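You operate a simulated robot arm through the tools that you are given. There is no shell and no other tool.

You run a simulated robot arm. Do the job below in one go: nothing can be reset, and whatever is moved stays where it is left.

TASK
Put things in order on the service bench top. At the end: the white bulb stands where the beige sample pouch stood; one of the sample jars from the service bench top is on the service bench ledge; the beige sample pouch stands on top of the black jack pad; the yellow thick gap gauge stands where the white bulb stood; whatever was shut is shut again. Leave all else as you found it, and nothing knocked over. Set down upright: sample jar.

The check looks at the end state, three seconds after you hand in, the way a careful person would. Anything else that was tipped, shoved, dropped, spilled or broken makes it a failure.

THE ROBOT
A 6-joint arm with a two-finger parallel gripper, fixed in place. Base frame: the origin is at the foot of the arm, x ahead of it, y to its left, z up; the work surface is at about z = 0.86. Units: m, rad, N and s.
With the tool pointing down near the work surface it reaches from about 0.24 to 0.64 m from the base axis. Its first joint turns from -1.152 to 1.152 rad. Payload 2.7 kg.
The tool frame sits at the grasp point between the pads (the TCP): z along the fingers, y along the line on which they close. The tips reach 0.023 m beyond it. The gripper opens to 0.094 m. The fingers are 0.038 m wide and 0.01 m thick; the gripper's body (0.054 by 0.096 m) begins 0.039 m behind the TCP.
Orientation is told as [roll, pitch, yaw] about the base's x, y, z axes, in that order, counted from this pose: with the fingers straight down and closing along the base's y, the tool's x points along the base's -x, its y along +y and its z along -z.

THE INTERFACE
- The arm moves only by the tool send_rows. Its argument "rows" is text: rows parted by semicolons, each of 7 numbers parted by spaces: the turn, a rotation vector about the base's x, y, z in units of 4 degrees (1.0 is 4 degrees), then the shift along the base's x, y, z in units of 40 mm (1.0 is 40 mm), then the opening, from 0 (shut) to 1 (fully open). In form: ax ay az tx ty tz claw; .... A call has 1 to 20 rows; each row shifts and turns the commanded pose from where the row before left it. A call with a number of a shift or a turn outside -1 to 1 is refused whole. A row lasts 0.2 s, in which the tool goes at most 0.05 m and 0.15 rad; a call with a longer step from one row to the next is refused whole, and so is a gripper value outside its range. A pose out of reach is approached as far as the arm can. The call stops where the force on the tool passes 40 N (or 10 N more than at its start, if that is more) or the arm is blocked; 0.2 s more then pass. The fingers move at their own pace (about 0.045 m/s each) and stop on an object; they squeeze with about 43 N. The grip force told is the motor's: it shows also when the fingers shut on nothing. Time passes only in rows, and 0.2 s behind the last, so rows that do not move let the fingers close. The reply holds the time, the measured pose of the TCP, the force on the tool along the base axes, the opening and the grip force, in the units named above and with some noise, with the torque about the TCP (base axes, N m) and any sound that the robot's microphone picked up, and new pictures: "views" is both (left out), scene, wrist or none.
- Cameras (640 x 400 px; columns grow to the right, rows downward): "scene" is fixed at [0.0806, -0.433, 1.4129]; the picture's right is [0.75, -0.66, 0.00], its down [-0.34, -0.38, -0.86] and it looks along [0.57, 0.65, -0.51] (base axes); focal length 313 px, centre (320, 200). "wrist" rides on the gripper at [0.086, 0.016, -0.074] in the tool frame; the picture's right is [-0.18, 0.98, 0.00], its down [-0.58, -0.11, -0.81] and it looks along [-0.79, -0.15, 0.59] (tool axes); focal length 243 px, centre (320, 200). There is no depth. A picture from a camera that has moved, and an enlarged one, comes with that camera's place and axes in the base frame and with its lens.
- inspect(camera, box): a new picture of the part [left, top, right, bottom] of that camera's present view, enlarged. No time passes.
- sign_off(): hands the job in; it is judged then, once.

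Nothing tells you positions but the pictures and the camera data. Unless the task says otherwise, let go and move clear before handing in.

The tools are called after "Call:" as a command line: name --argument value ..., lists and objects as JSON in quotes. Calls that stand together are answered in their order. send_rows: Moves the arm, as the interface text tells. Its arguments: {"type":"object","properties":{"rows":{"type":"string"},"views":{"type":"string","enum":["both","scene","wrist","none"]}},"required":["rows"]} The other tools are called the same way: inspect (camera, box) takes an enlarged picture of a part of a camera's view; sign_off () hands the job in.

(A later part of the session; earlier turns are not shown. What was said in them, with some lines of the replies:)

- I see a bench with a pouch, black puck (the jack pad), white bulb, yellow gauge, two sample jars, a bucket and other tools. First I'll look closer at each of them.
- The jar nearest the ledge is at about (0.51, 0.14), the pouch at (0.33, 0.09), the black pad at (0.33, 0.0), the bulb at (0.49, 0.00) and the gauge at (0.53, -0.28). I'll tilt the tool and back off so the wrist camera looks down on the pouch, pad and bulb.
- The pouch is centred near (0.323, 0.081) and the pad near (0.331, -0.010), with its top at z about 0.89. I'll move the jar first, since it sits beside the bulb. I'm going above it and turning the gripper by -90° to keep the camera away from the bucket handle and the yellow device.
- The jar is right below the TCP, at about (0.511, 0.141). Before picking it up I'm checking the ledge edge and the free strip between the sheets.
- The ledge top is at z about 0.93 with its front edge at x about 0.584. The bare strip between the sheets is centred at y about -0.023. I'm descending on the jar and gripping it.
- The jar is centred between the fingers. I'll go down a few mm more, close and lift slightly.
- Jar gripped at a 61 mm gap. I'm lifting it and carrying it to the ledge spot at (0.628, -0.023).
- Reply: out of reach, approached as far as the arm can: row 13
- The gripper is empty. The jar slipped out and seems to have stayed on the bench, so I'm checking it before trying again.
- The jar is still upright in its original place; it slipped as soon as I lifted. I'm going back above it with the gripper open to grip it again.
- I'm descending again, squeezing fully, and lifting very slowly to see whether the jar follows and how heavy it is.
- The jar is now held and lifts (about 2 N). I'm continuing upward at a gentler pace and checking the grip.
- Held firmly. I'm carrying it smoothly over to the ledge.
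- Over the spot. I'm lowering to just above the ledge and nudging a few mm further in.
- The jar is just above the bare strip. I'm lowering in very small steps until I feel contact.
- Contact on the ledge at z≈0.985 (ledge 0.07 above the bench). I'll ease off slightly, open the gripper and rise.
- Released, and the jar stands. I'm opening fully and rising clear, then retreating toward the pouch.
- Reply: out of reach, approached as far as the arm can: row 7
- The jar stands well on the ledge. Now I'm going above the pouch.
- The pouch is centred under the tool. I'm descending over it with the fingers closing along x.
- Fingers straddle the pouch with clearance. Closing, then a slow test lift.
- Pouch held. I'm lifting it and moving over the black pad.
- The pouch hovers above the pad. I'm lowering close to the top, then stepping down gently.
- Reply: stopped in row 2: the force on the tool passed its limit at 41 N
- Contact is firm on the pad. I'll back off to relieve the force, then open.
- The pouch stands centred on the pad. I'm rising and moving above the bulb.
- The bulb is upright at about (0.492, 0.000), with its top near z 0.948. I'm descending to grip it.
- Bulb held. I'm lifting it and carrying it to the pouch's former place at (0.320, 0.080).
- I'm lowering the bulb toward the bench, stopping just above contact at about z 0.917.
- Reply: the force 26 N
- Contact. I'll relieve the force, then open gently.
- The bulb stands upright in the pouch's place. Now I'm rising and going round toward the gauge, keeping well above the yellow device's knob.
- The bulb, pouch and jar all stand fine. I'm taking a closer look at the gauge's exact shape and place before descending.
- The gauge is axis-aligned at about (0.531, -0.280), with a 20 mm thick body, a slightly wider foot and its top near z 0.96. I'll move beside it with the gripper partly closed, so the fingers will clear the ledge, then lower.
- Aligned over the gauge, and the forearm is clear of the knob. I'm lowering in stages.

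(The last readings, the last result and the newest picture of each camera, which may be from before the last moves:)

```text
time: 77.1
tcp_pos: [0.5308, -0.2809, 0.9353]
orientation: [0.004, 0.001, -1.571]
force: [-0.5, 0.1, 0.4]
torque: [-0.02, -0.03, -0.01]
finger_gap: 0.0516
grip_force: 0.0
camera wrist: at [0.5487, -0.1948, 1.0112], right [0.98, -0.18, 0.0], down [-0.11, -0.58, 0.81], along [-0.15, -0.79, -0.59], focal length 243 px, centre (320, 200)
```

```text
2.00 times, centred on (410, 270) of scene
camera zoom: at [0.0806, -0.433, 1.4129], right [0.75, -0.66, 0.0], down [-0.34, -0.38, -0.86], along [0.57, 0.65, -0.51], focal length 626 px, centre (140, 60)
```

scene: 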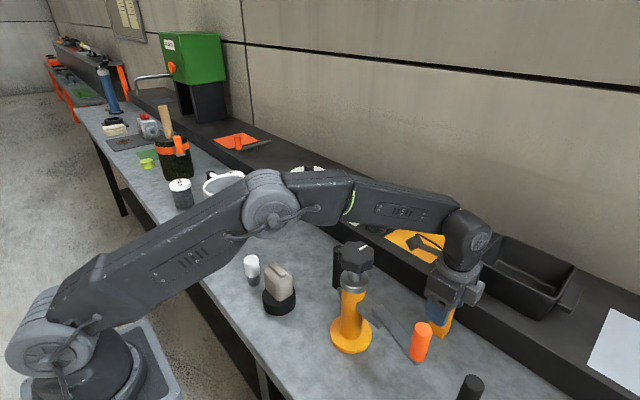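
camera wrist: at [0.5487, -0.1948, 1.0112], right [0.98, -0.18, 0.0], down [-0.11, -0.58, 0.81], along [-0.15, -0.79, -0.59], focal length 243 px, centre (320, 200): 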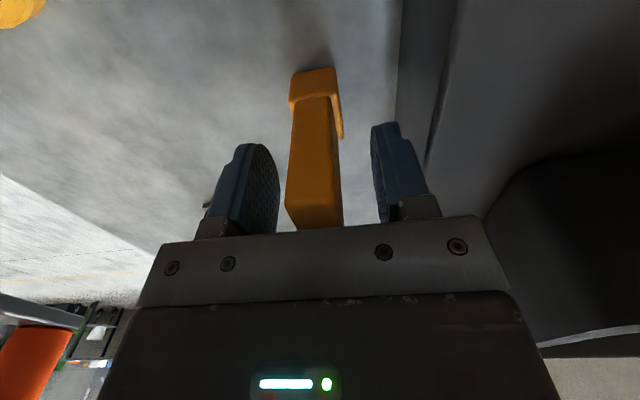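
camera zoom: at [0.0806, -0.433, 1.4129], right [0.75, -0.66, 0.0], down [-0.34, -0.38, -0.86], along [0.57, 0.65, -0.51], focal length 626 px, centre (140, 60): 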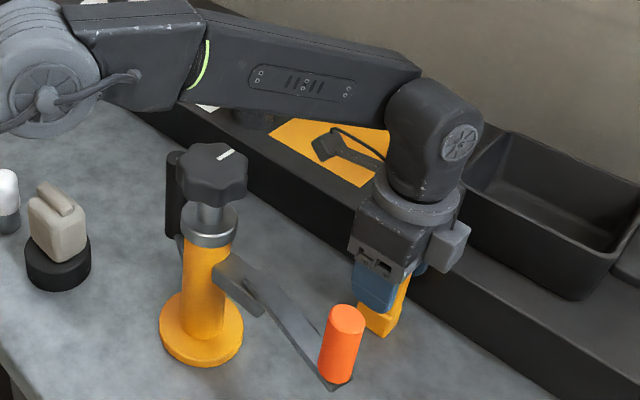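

Fingers straddle the gauge. Closing and a slow test lift.

Call:
send_rows --rows "0 0 0 0 0 0 0.4;0 0 0 0 0 0 0.2;0 0 0 0 0 0 0;0 0 0 0 0 0 0;0 0 0 0 0 0 0;0 0 0 0 0 0 0" --views "wrist"

Call:
send_rows --rows "0 0 0 0 0 0.1 0;0 0 0 0 0 0.1 0;0 0 0 0 0 0.15 0;0 0 0 0 0 0 0" --views "both"

```text
time: 78.5
tcp_pos: [0.5315, -0.2815, 0.9357]
orientation: [0.002, 0.0, -1.571]
force: [-0.6, -0.4, -0.4]
torque: [-0.02, 0.0, 0.01]
finger_gap: 0.0193
grip_force: 43.1
camera wrist: at [0.5487, -0.1947, 1.0115], right [0.98, -0.18, 0.0], down [-0.11, -0.58, 0.81], along [-0.15, -0.79, -0.59], focal length 243 px, centre (320, 200)
```

wrist: 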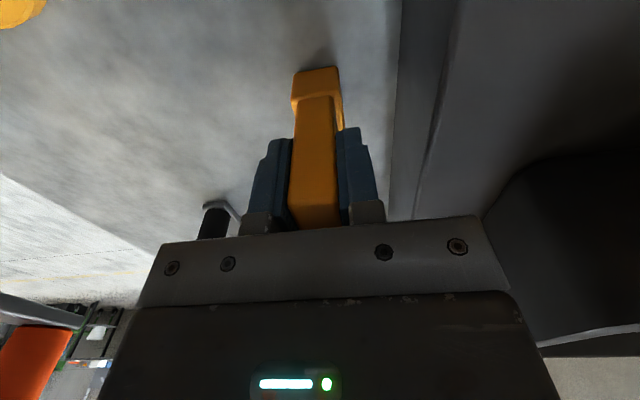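

```text
time: 79.5
tcp_pos: [0.5319, -0.2804, 0.9497]
orientation: [0.003, 0.0, -1.572]
force: [-0.6, 0.1, -0.2]
torque: [-0.03, 0.01, 0.04]
finger_gap: 0.0192
grip_force: 43.0
camera wrist: at [0.5491, -0.1938, 1.0254], right [0.98, -0.18, 0.0], down [-0.11, -0.58, 0.81], along [-0.15, -0.79, -0.59], focal length 243 px, centre (320, 200)
```

scene: 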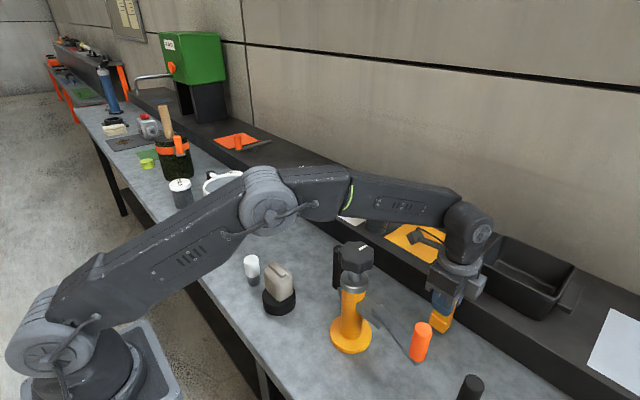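
wrist: 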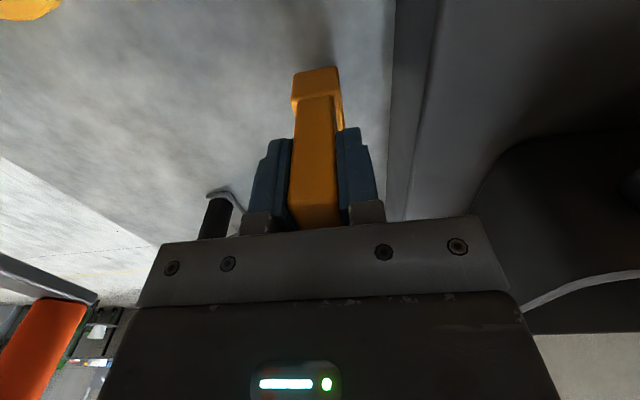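

Gauge held. I'm lifting it, then swinging along the bench to the bulb's former place at (0.4915, 0.000).

Call:
send_rows --rows "0 0 0 0 0 0.25 0;0 0 0 0 0 0.4 0;0 0 0 0 0 0.5 0;0 0 0 0 0 0.5 0;0 0 0 0 0 0.35 0;0 0 0 0 0.2 0 0;0 0 0 0 0.4 0 0;0 0 0 -0.05 0.5 0 0;0 0 0 -0.1 0.6 0 0;0 0 0 -0.1 0.6 0 0;0 0 0 -0.1 0.7 0 0;0 0 0 -0.1 0.7 0 0;0 0 0 -0.1 0.7 0 0;0 0 0 -0.1 0.7 0 0;0 0 0 -0.1 0.6 0 0;0 0 0 -0.1 0.6 0 0;0 0 0 -0.1 0.4 0 0;0 0 0 -0.05 0.25 0 0;0 0 0 0 0.05 0 0;0 0 0 0 0 0 0" --views "both"

Call:
inspect --camera "scene" --box '[260, 150, 420, 310]'

```text
time: 83.7
tcp_pos: [0.4915, -0.0001, 1.0297]
orientation: [0.004, 0.001, -1.569]
force: [-0.2, -0.8, -0.1]
torque: [0.03, 0.01, 0.02]
finger_gap: 0.0193
grip_force: 42.8
camera wrist: at [0.5088, 0.0852, 1.1052], right [0.98, -0.18, 0.0], down [-0.11, -0.58, 0.81], along [-0.15, -0.79, -0.59], focal length 243 px, centre (320, 200)
```

scene: 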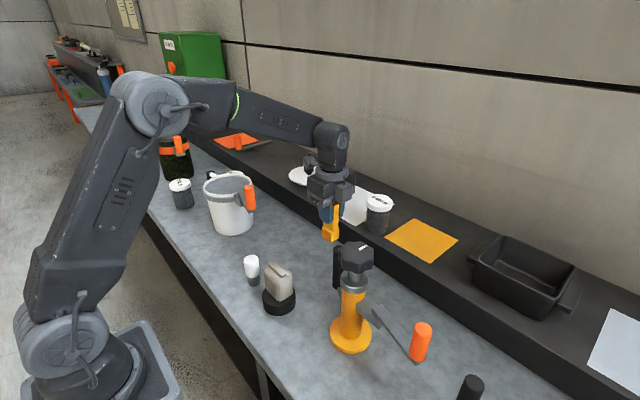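
wrist: 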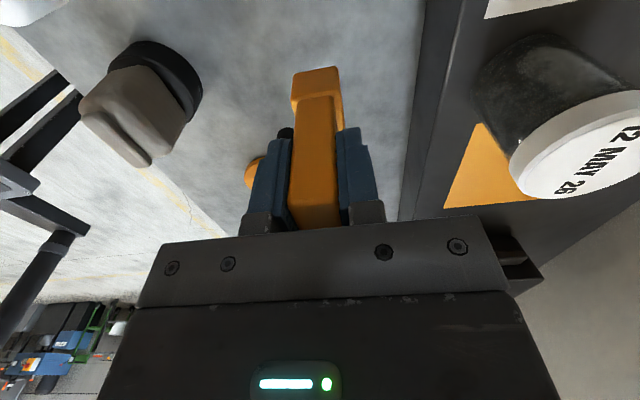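

```text
2.50 times, centred on (340, 230) of scene
camera zoom: at [0.0806, -0.433, 1.4129], right [0.75, -0.66, 0.0], down [-0.34, -0.38, -0.86], along [0.57, 0.65, -0.51], focal length 782 px, centre (270, 125)
```

zoom: 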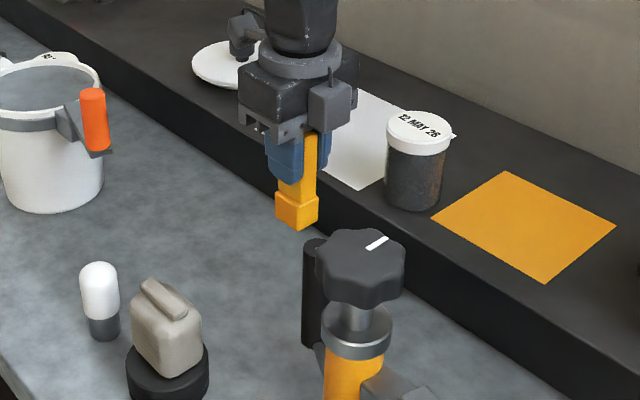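

Over the spot. I'm lowering to just above contact.

Call:
send_rows --rows "0 0 0 0 0 -0.3 0;0 0 0 0 0 -0.5 0;0 0 0 0 0 -0.5 0;0 0 0 0 0 -0.4 0;0 0 0 0 0 -0.3 0;0 0 0 0 0 -0.17 0;0 0 0 0 0 0 0" --views "both"

Call:
send_rows --rows "0 0 0 0 0 -0.06 0;0 0 0 0 0 0 0" --views "none"

Call:
send_rows --rows "0 0 0 0 0 -0.05 0;0 0 0 0 0 0 0" --views "none"

```text
time: 85.3
tcp_pos: [0.4906, -0.0012, 0.941]
orientation: [0.003, 0.0, -1.572]
force: [0.1, -0.5, -1.1]
torque: [-0.03, -0.02, 0.0]
finger_gap: 0.0195
grip_force: 43.2
camera wrist: at [0.5082, 0.0856, 1.017], right [0.98, -0.18, 0.0], down [-0.11, -0.58, 0.81], along [-0.15, -0.79, -0.59], focal length 243 px, centre (320, 200)
```

scene: 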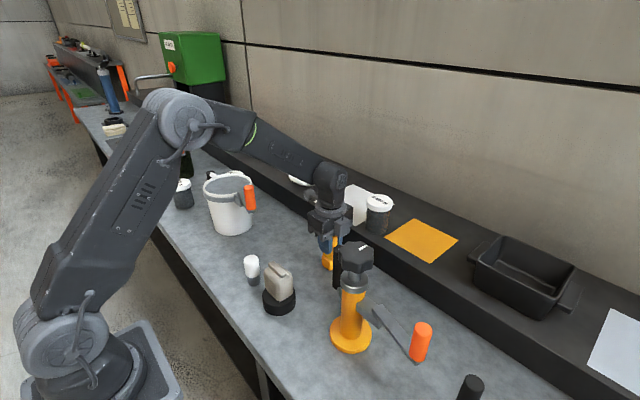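
wrist: 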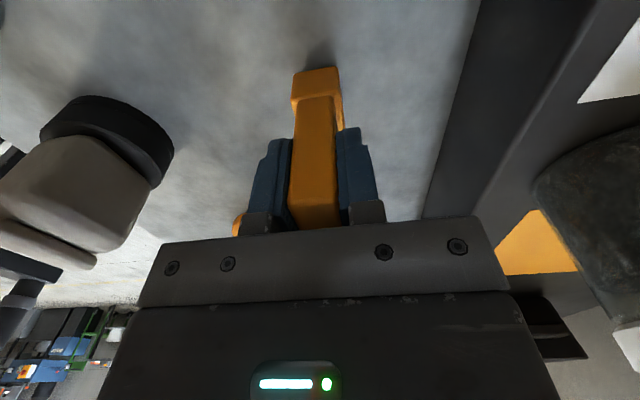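

```text
time: 85.9
tcp_pos: [0.4911, 0.0002, 0.9397]
orientation: [0.002, 0.001, -1.571]
force: [0.3, -0.5, -1.2]
torque: [0.0, -0.02, -0.01]
finger_gap: 0.0191
grip_force: 43.1
```

```text
time: 86.5
tcp_pos: [0.4908, 0.0002, 0.9377]
orientation: [0.004, 0.0, -1.57]
force: [0.5, -0.8, -0.5]
torque: [-0.02, 0.02, -0.01]
finger_gap: 0.019
grip_force: 42.6
```

Call:
send_rows --rows "0 0 0 0 0 -0.03 0;0 0 0 0 0 0 0" --views "none"

Call:
send_rows --rows "0 0 0 0 0 -0.02 0;0 0 0 0 0 0 0" --views "none"

```text
time: 87.1
tcp_pos: [0.4914, 0.0001, 0.9362]
orientation: [0.005, 0.001, -1.571]
force: [0.1, 0.7, -0.6]
torque: [-0.01, 0.03, -0.05]
finger_gap: 0.0191
grip_force: 42.5
```

```text
time: 87.7
tcp_pos: [0.4905, -0.0001, 0.938]
orientation: [0.004, 0.0, -1.572]
force: [0.5, 0.7, -0.2]
torque: [0.01, -0.01, -0.01]
finger_gap: 0.0192
grip_force: 42.4
```

Call:
send_rows --rows "0 0 0 0 0 -0.02 0;0 0 0 0 0 0 0" --views "none"

Call:
send_rows --rows "0 0 0 0 0 -0.02 0;0 0 0 0 0 0 0" --views "none"

```text
time: 88.3
tcp_pos: [0.4904, -0.0013, 0.9358]
orientation: [0.003, 0.0, -1.57]
force: [0.0, 0.1, 0.3]
torque: [0.04, -0.01, 0.0]
finger_gap: 0.0192
grip_force: 42.8
```

```text
time: 88.9
tcp_pos: [0.4908, 0.0014, 0.9353]
orientation: [0.005, 0.0, -1.571]
force: [-2.3, -1.9, 7.8]
torque: [-0.15, 0.22, 0.07]
finger_gap: 0.0192
grip_force: 43.3
```

Contact. I'll ease off a hair, then open gently but not fully.

Call:
send_rows --rows "0 0 0 0 0 0.02 0;0 0 0 0 0 0 0;0 0 0 0 0 0 0.3;0 0 0 0 0 0 0.4;0 0 0 0 0 0 0.5;0 0 0 0 0 0 0.6;0 0 0 0 0 0 0.6;0 0 0 0 0 0 0.6" --views "both"

Call:
inspect --camera "scene" --box '[270, 190, 400, 300]'

```text
time: 90.7
tcp_pos: [0.4905, -0.0003, 0.9374]
orientation: [0.004, -0.001, -1.571]
force: [-0.3, 0.0, -0.6]
torque: [-0.03, -0.01, -0.01]
finger_gap: 0.0564
grip_force: 0.2
camera wrist: at [0.5086, 0.0861, 1.0116], right [0.98, -0.18, 0.0], down [-0.11, -0.58, 0.81], along [-0.15, -0.79, -0.59], focal length 243 px, centre (320, 200)
```

scene: 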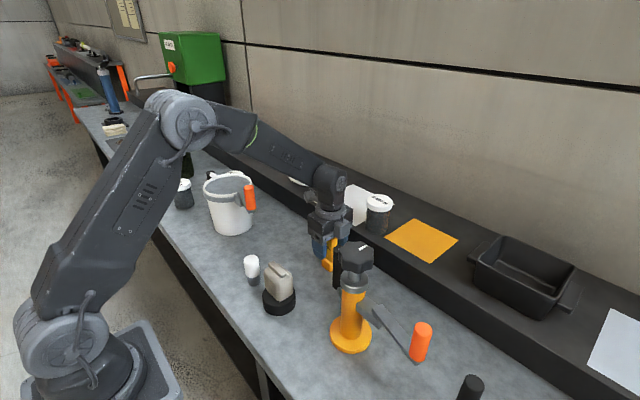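
wrist: 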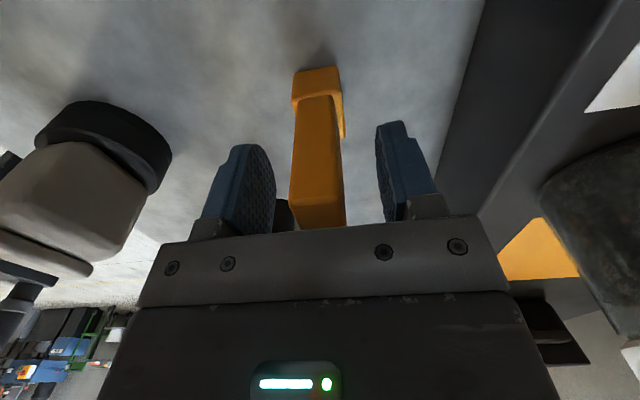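

```text
3.64 times, centred on (335, 245) of scene
camera zoom: at [0.0806, -0.433, 1.4129], right [0.75, -0.66, 0.0], down [-0.34, -0.38, -0.86], along [0.57, 0.65, -0.51], focal length 1138 px, centre (266, 36)
```

zoom: 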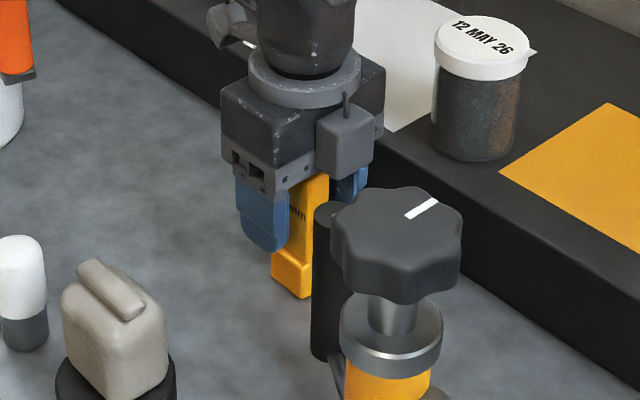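

The gauge stands free. I'm rising straight up and retreating to a clear pose for a final check.

Call:
send_rows --rows "0 0 0 0 0 0.1 0.6;0 0 0 0 0 0.3 0.6;0 0 0 0 0 0.5 0.6;0 0 0 0 0 0.8 0.6;0 0 0 0 0 0.8 0.6;0 0 0 0 0 0.8 0.6;0 0 0 0 0 0.8 1;0 0 0 0 0 0.8 1;0 0 0 -0.2 0.3 0.6 1;0 0 0 -0.3 0.5 0.5 1;0 0 0 -0.3 0.5 0 1;0 0 0 -0.2 0.5 0 1;0 0 0 0 0 0 1;0 0 0 0 0 0 1" --views "both"

Call:
inspect --camera "scene" --box '[220, 180, 400, 330]'

Call:
inspect --camera "scene" --box '[320, 200, 640, 400]'

Call:
inspect --camera "scene" --box '[80, 80, 320, 250]'

```text
time: 93.7
tcp_pos: [0.4522, 0.0732, 1.1758]
orientation: [0.003, 0.0, -1.572]
force: [-0.3, -0.6, 1.5]
torque: [0.03, -0.04, 0.01]
finger_gap: 0.0936
grip_force: 0.0
camera wrist: at [0.4696, 0.1593, 1.2512], right [0.98, -0.18, 0.0], down [-0.11, -0.58, 0.81], along [-0.15, -0.79, -0.59], focal length 243 px, centre (320, 200)
```

scene: 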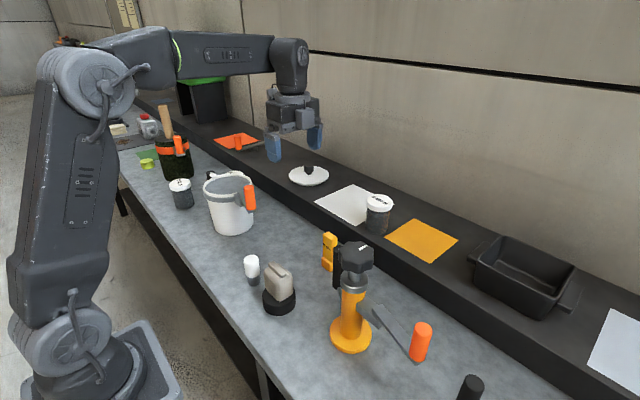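
wrist: 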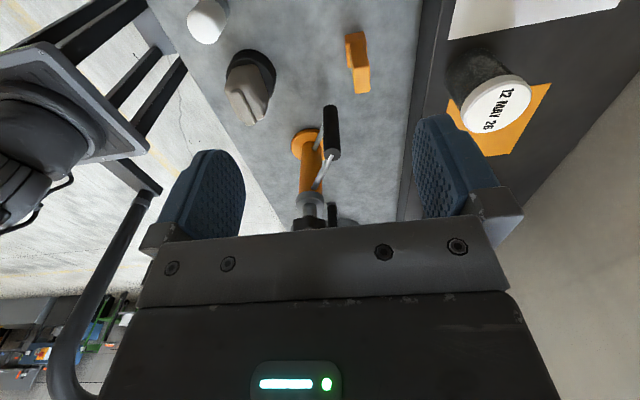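

```text
2.67 times, centred on (310, 255) of scene
camera zoom: at [0.0806, -0.433, 1.4129], right [0.75, -0.66, 0.0], down [-0.34, -0.38, -0.86], along [0.57, 0.65, -0.51], focal length 834 px, centre (347, 53)
```

zoom: 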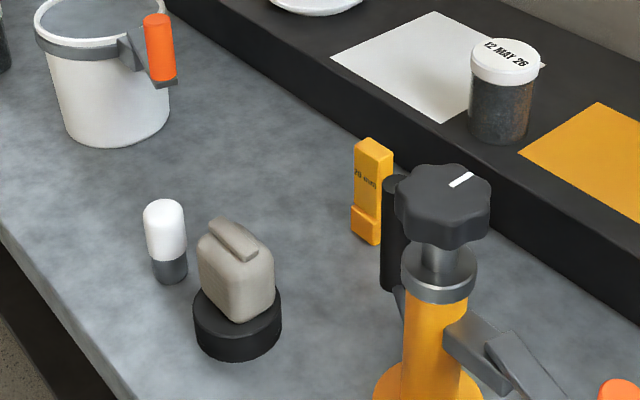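

```text
2.00 times, centred on (480, 300) of scene
camera zoom: at [0.0806, -0.433, 1.4129], right [0.75, -0.66, 0.0], down [-0.34, -0.38, -0.86], along [0.57, 0.65, -0.51], focal length 626 px, centre (0, 0)
```

zoom: 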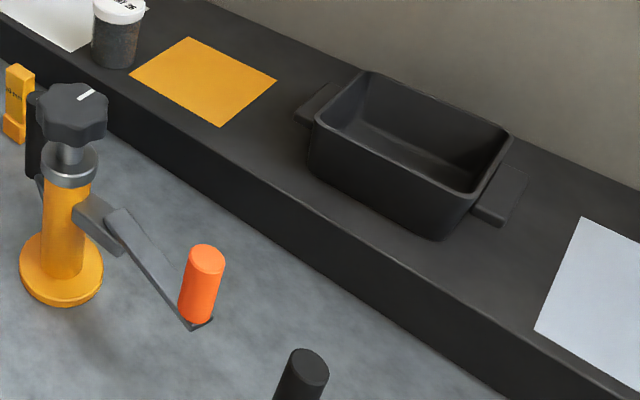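

```text
2.35 times, centred on (200, 165) of scene
camera zoom: at [0.0806, -0.433, 1.4129], right [0.75, -0.66, 0.0], down [-0.34, -0.38, -0.86], along [0.57, 0.65, -0.51], focal length 736 px, centre (602, 282)
```

zoom: 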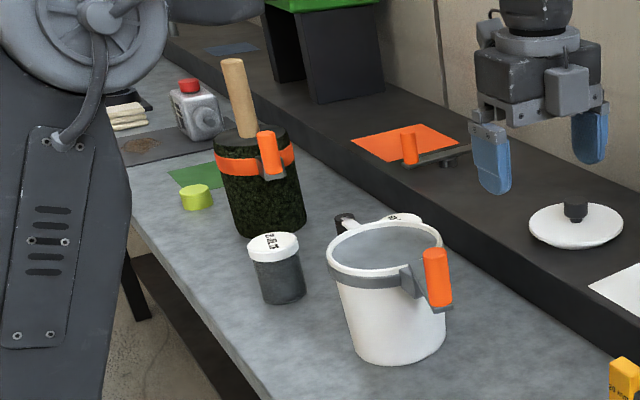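

Everything is in its place. The jar is upright on the ledge, the pouch is on the pad, the bulb is where the pouch stood, and the gauge is where the bulb stood. Nothing else has moved, nothing was opened, and the gripper is empty and clear, so I'm handing in.

Call:
sign_off

```text
The job is handed in.
```

I've handed the job in. In the last pictures everything stood where the task asked:

- **Sample jar:** the "12 MAY 26" jar is upright on the service bench ledge, on the bare strip between the white and yellow sheets.
- **Beige pouch:** it stands on top of the black jack pad, and the pad did not move.
- **White bulb:** it stands upright where the pouch stood.
- **Yellow gap gauge:** it stands where the bulb stood, facing the same way as before.

On the first try the jar slipped out of the grip as I lifted it. It stayed upright in its original place, and the second try went through cleanly. While setting the pouch down, I pressed on the pad harder than intended for a moment (41 N). I saw no shift in the pad or the pouch afterwards.

Nothing needed opening, so there was nothing to shut again. I saw no change in anything else on the bench. The gripper was empty and clear when I handed in.
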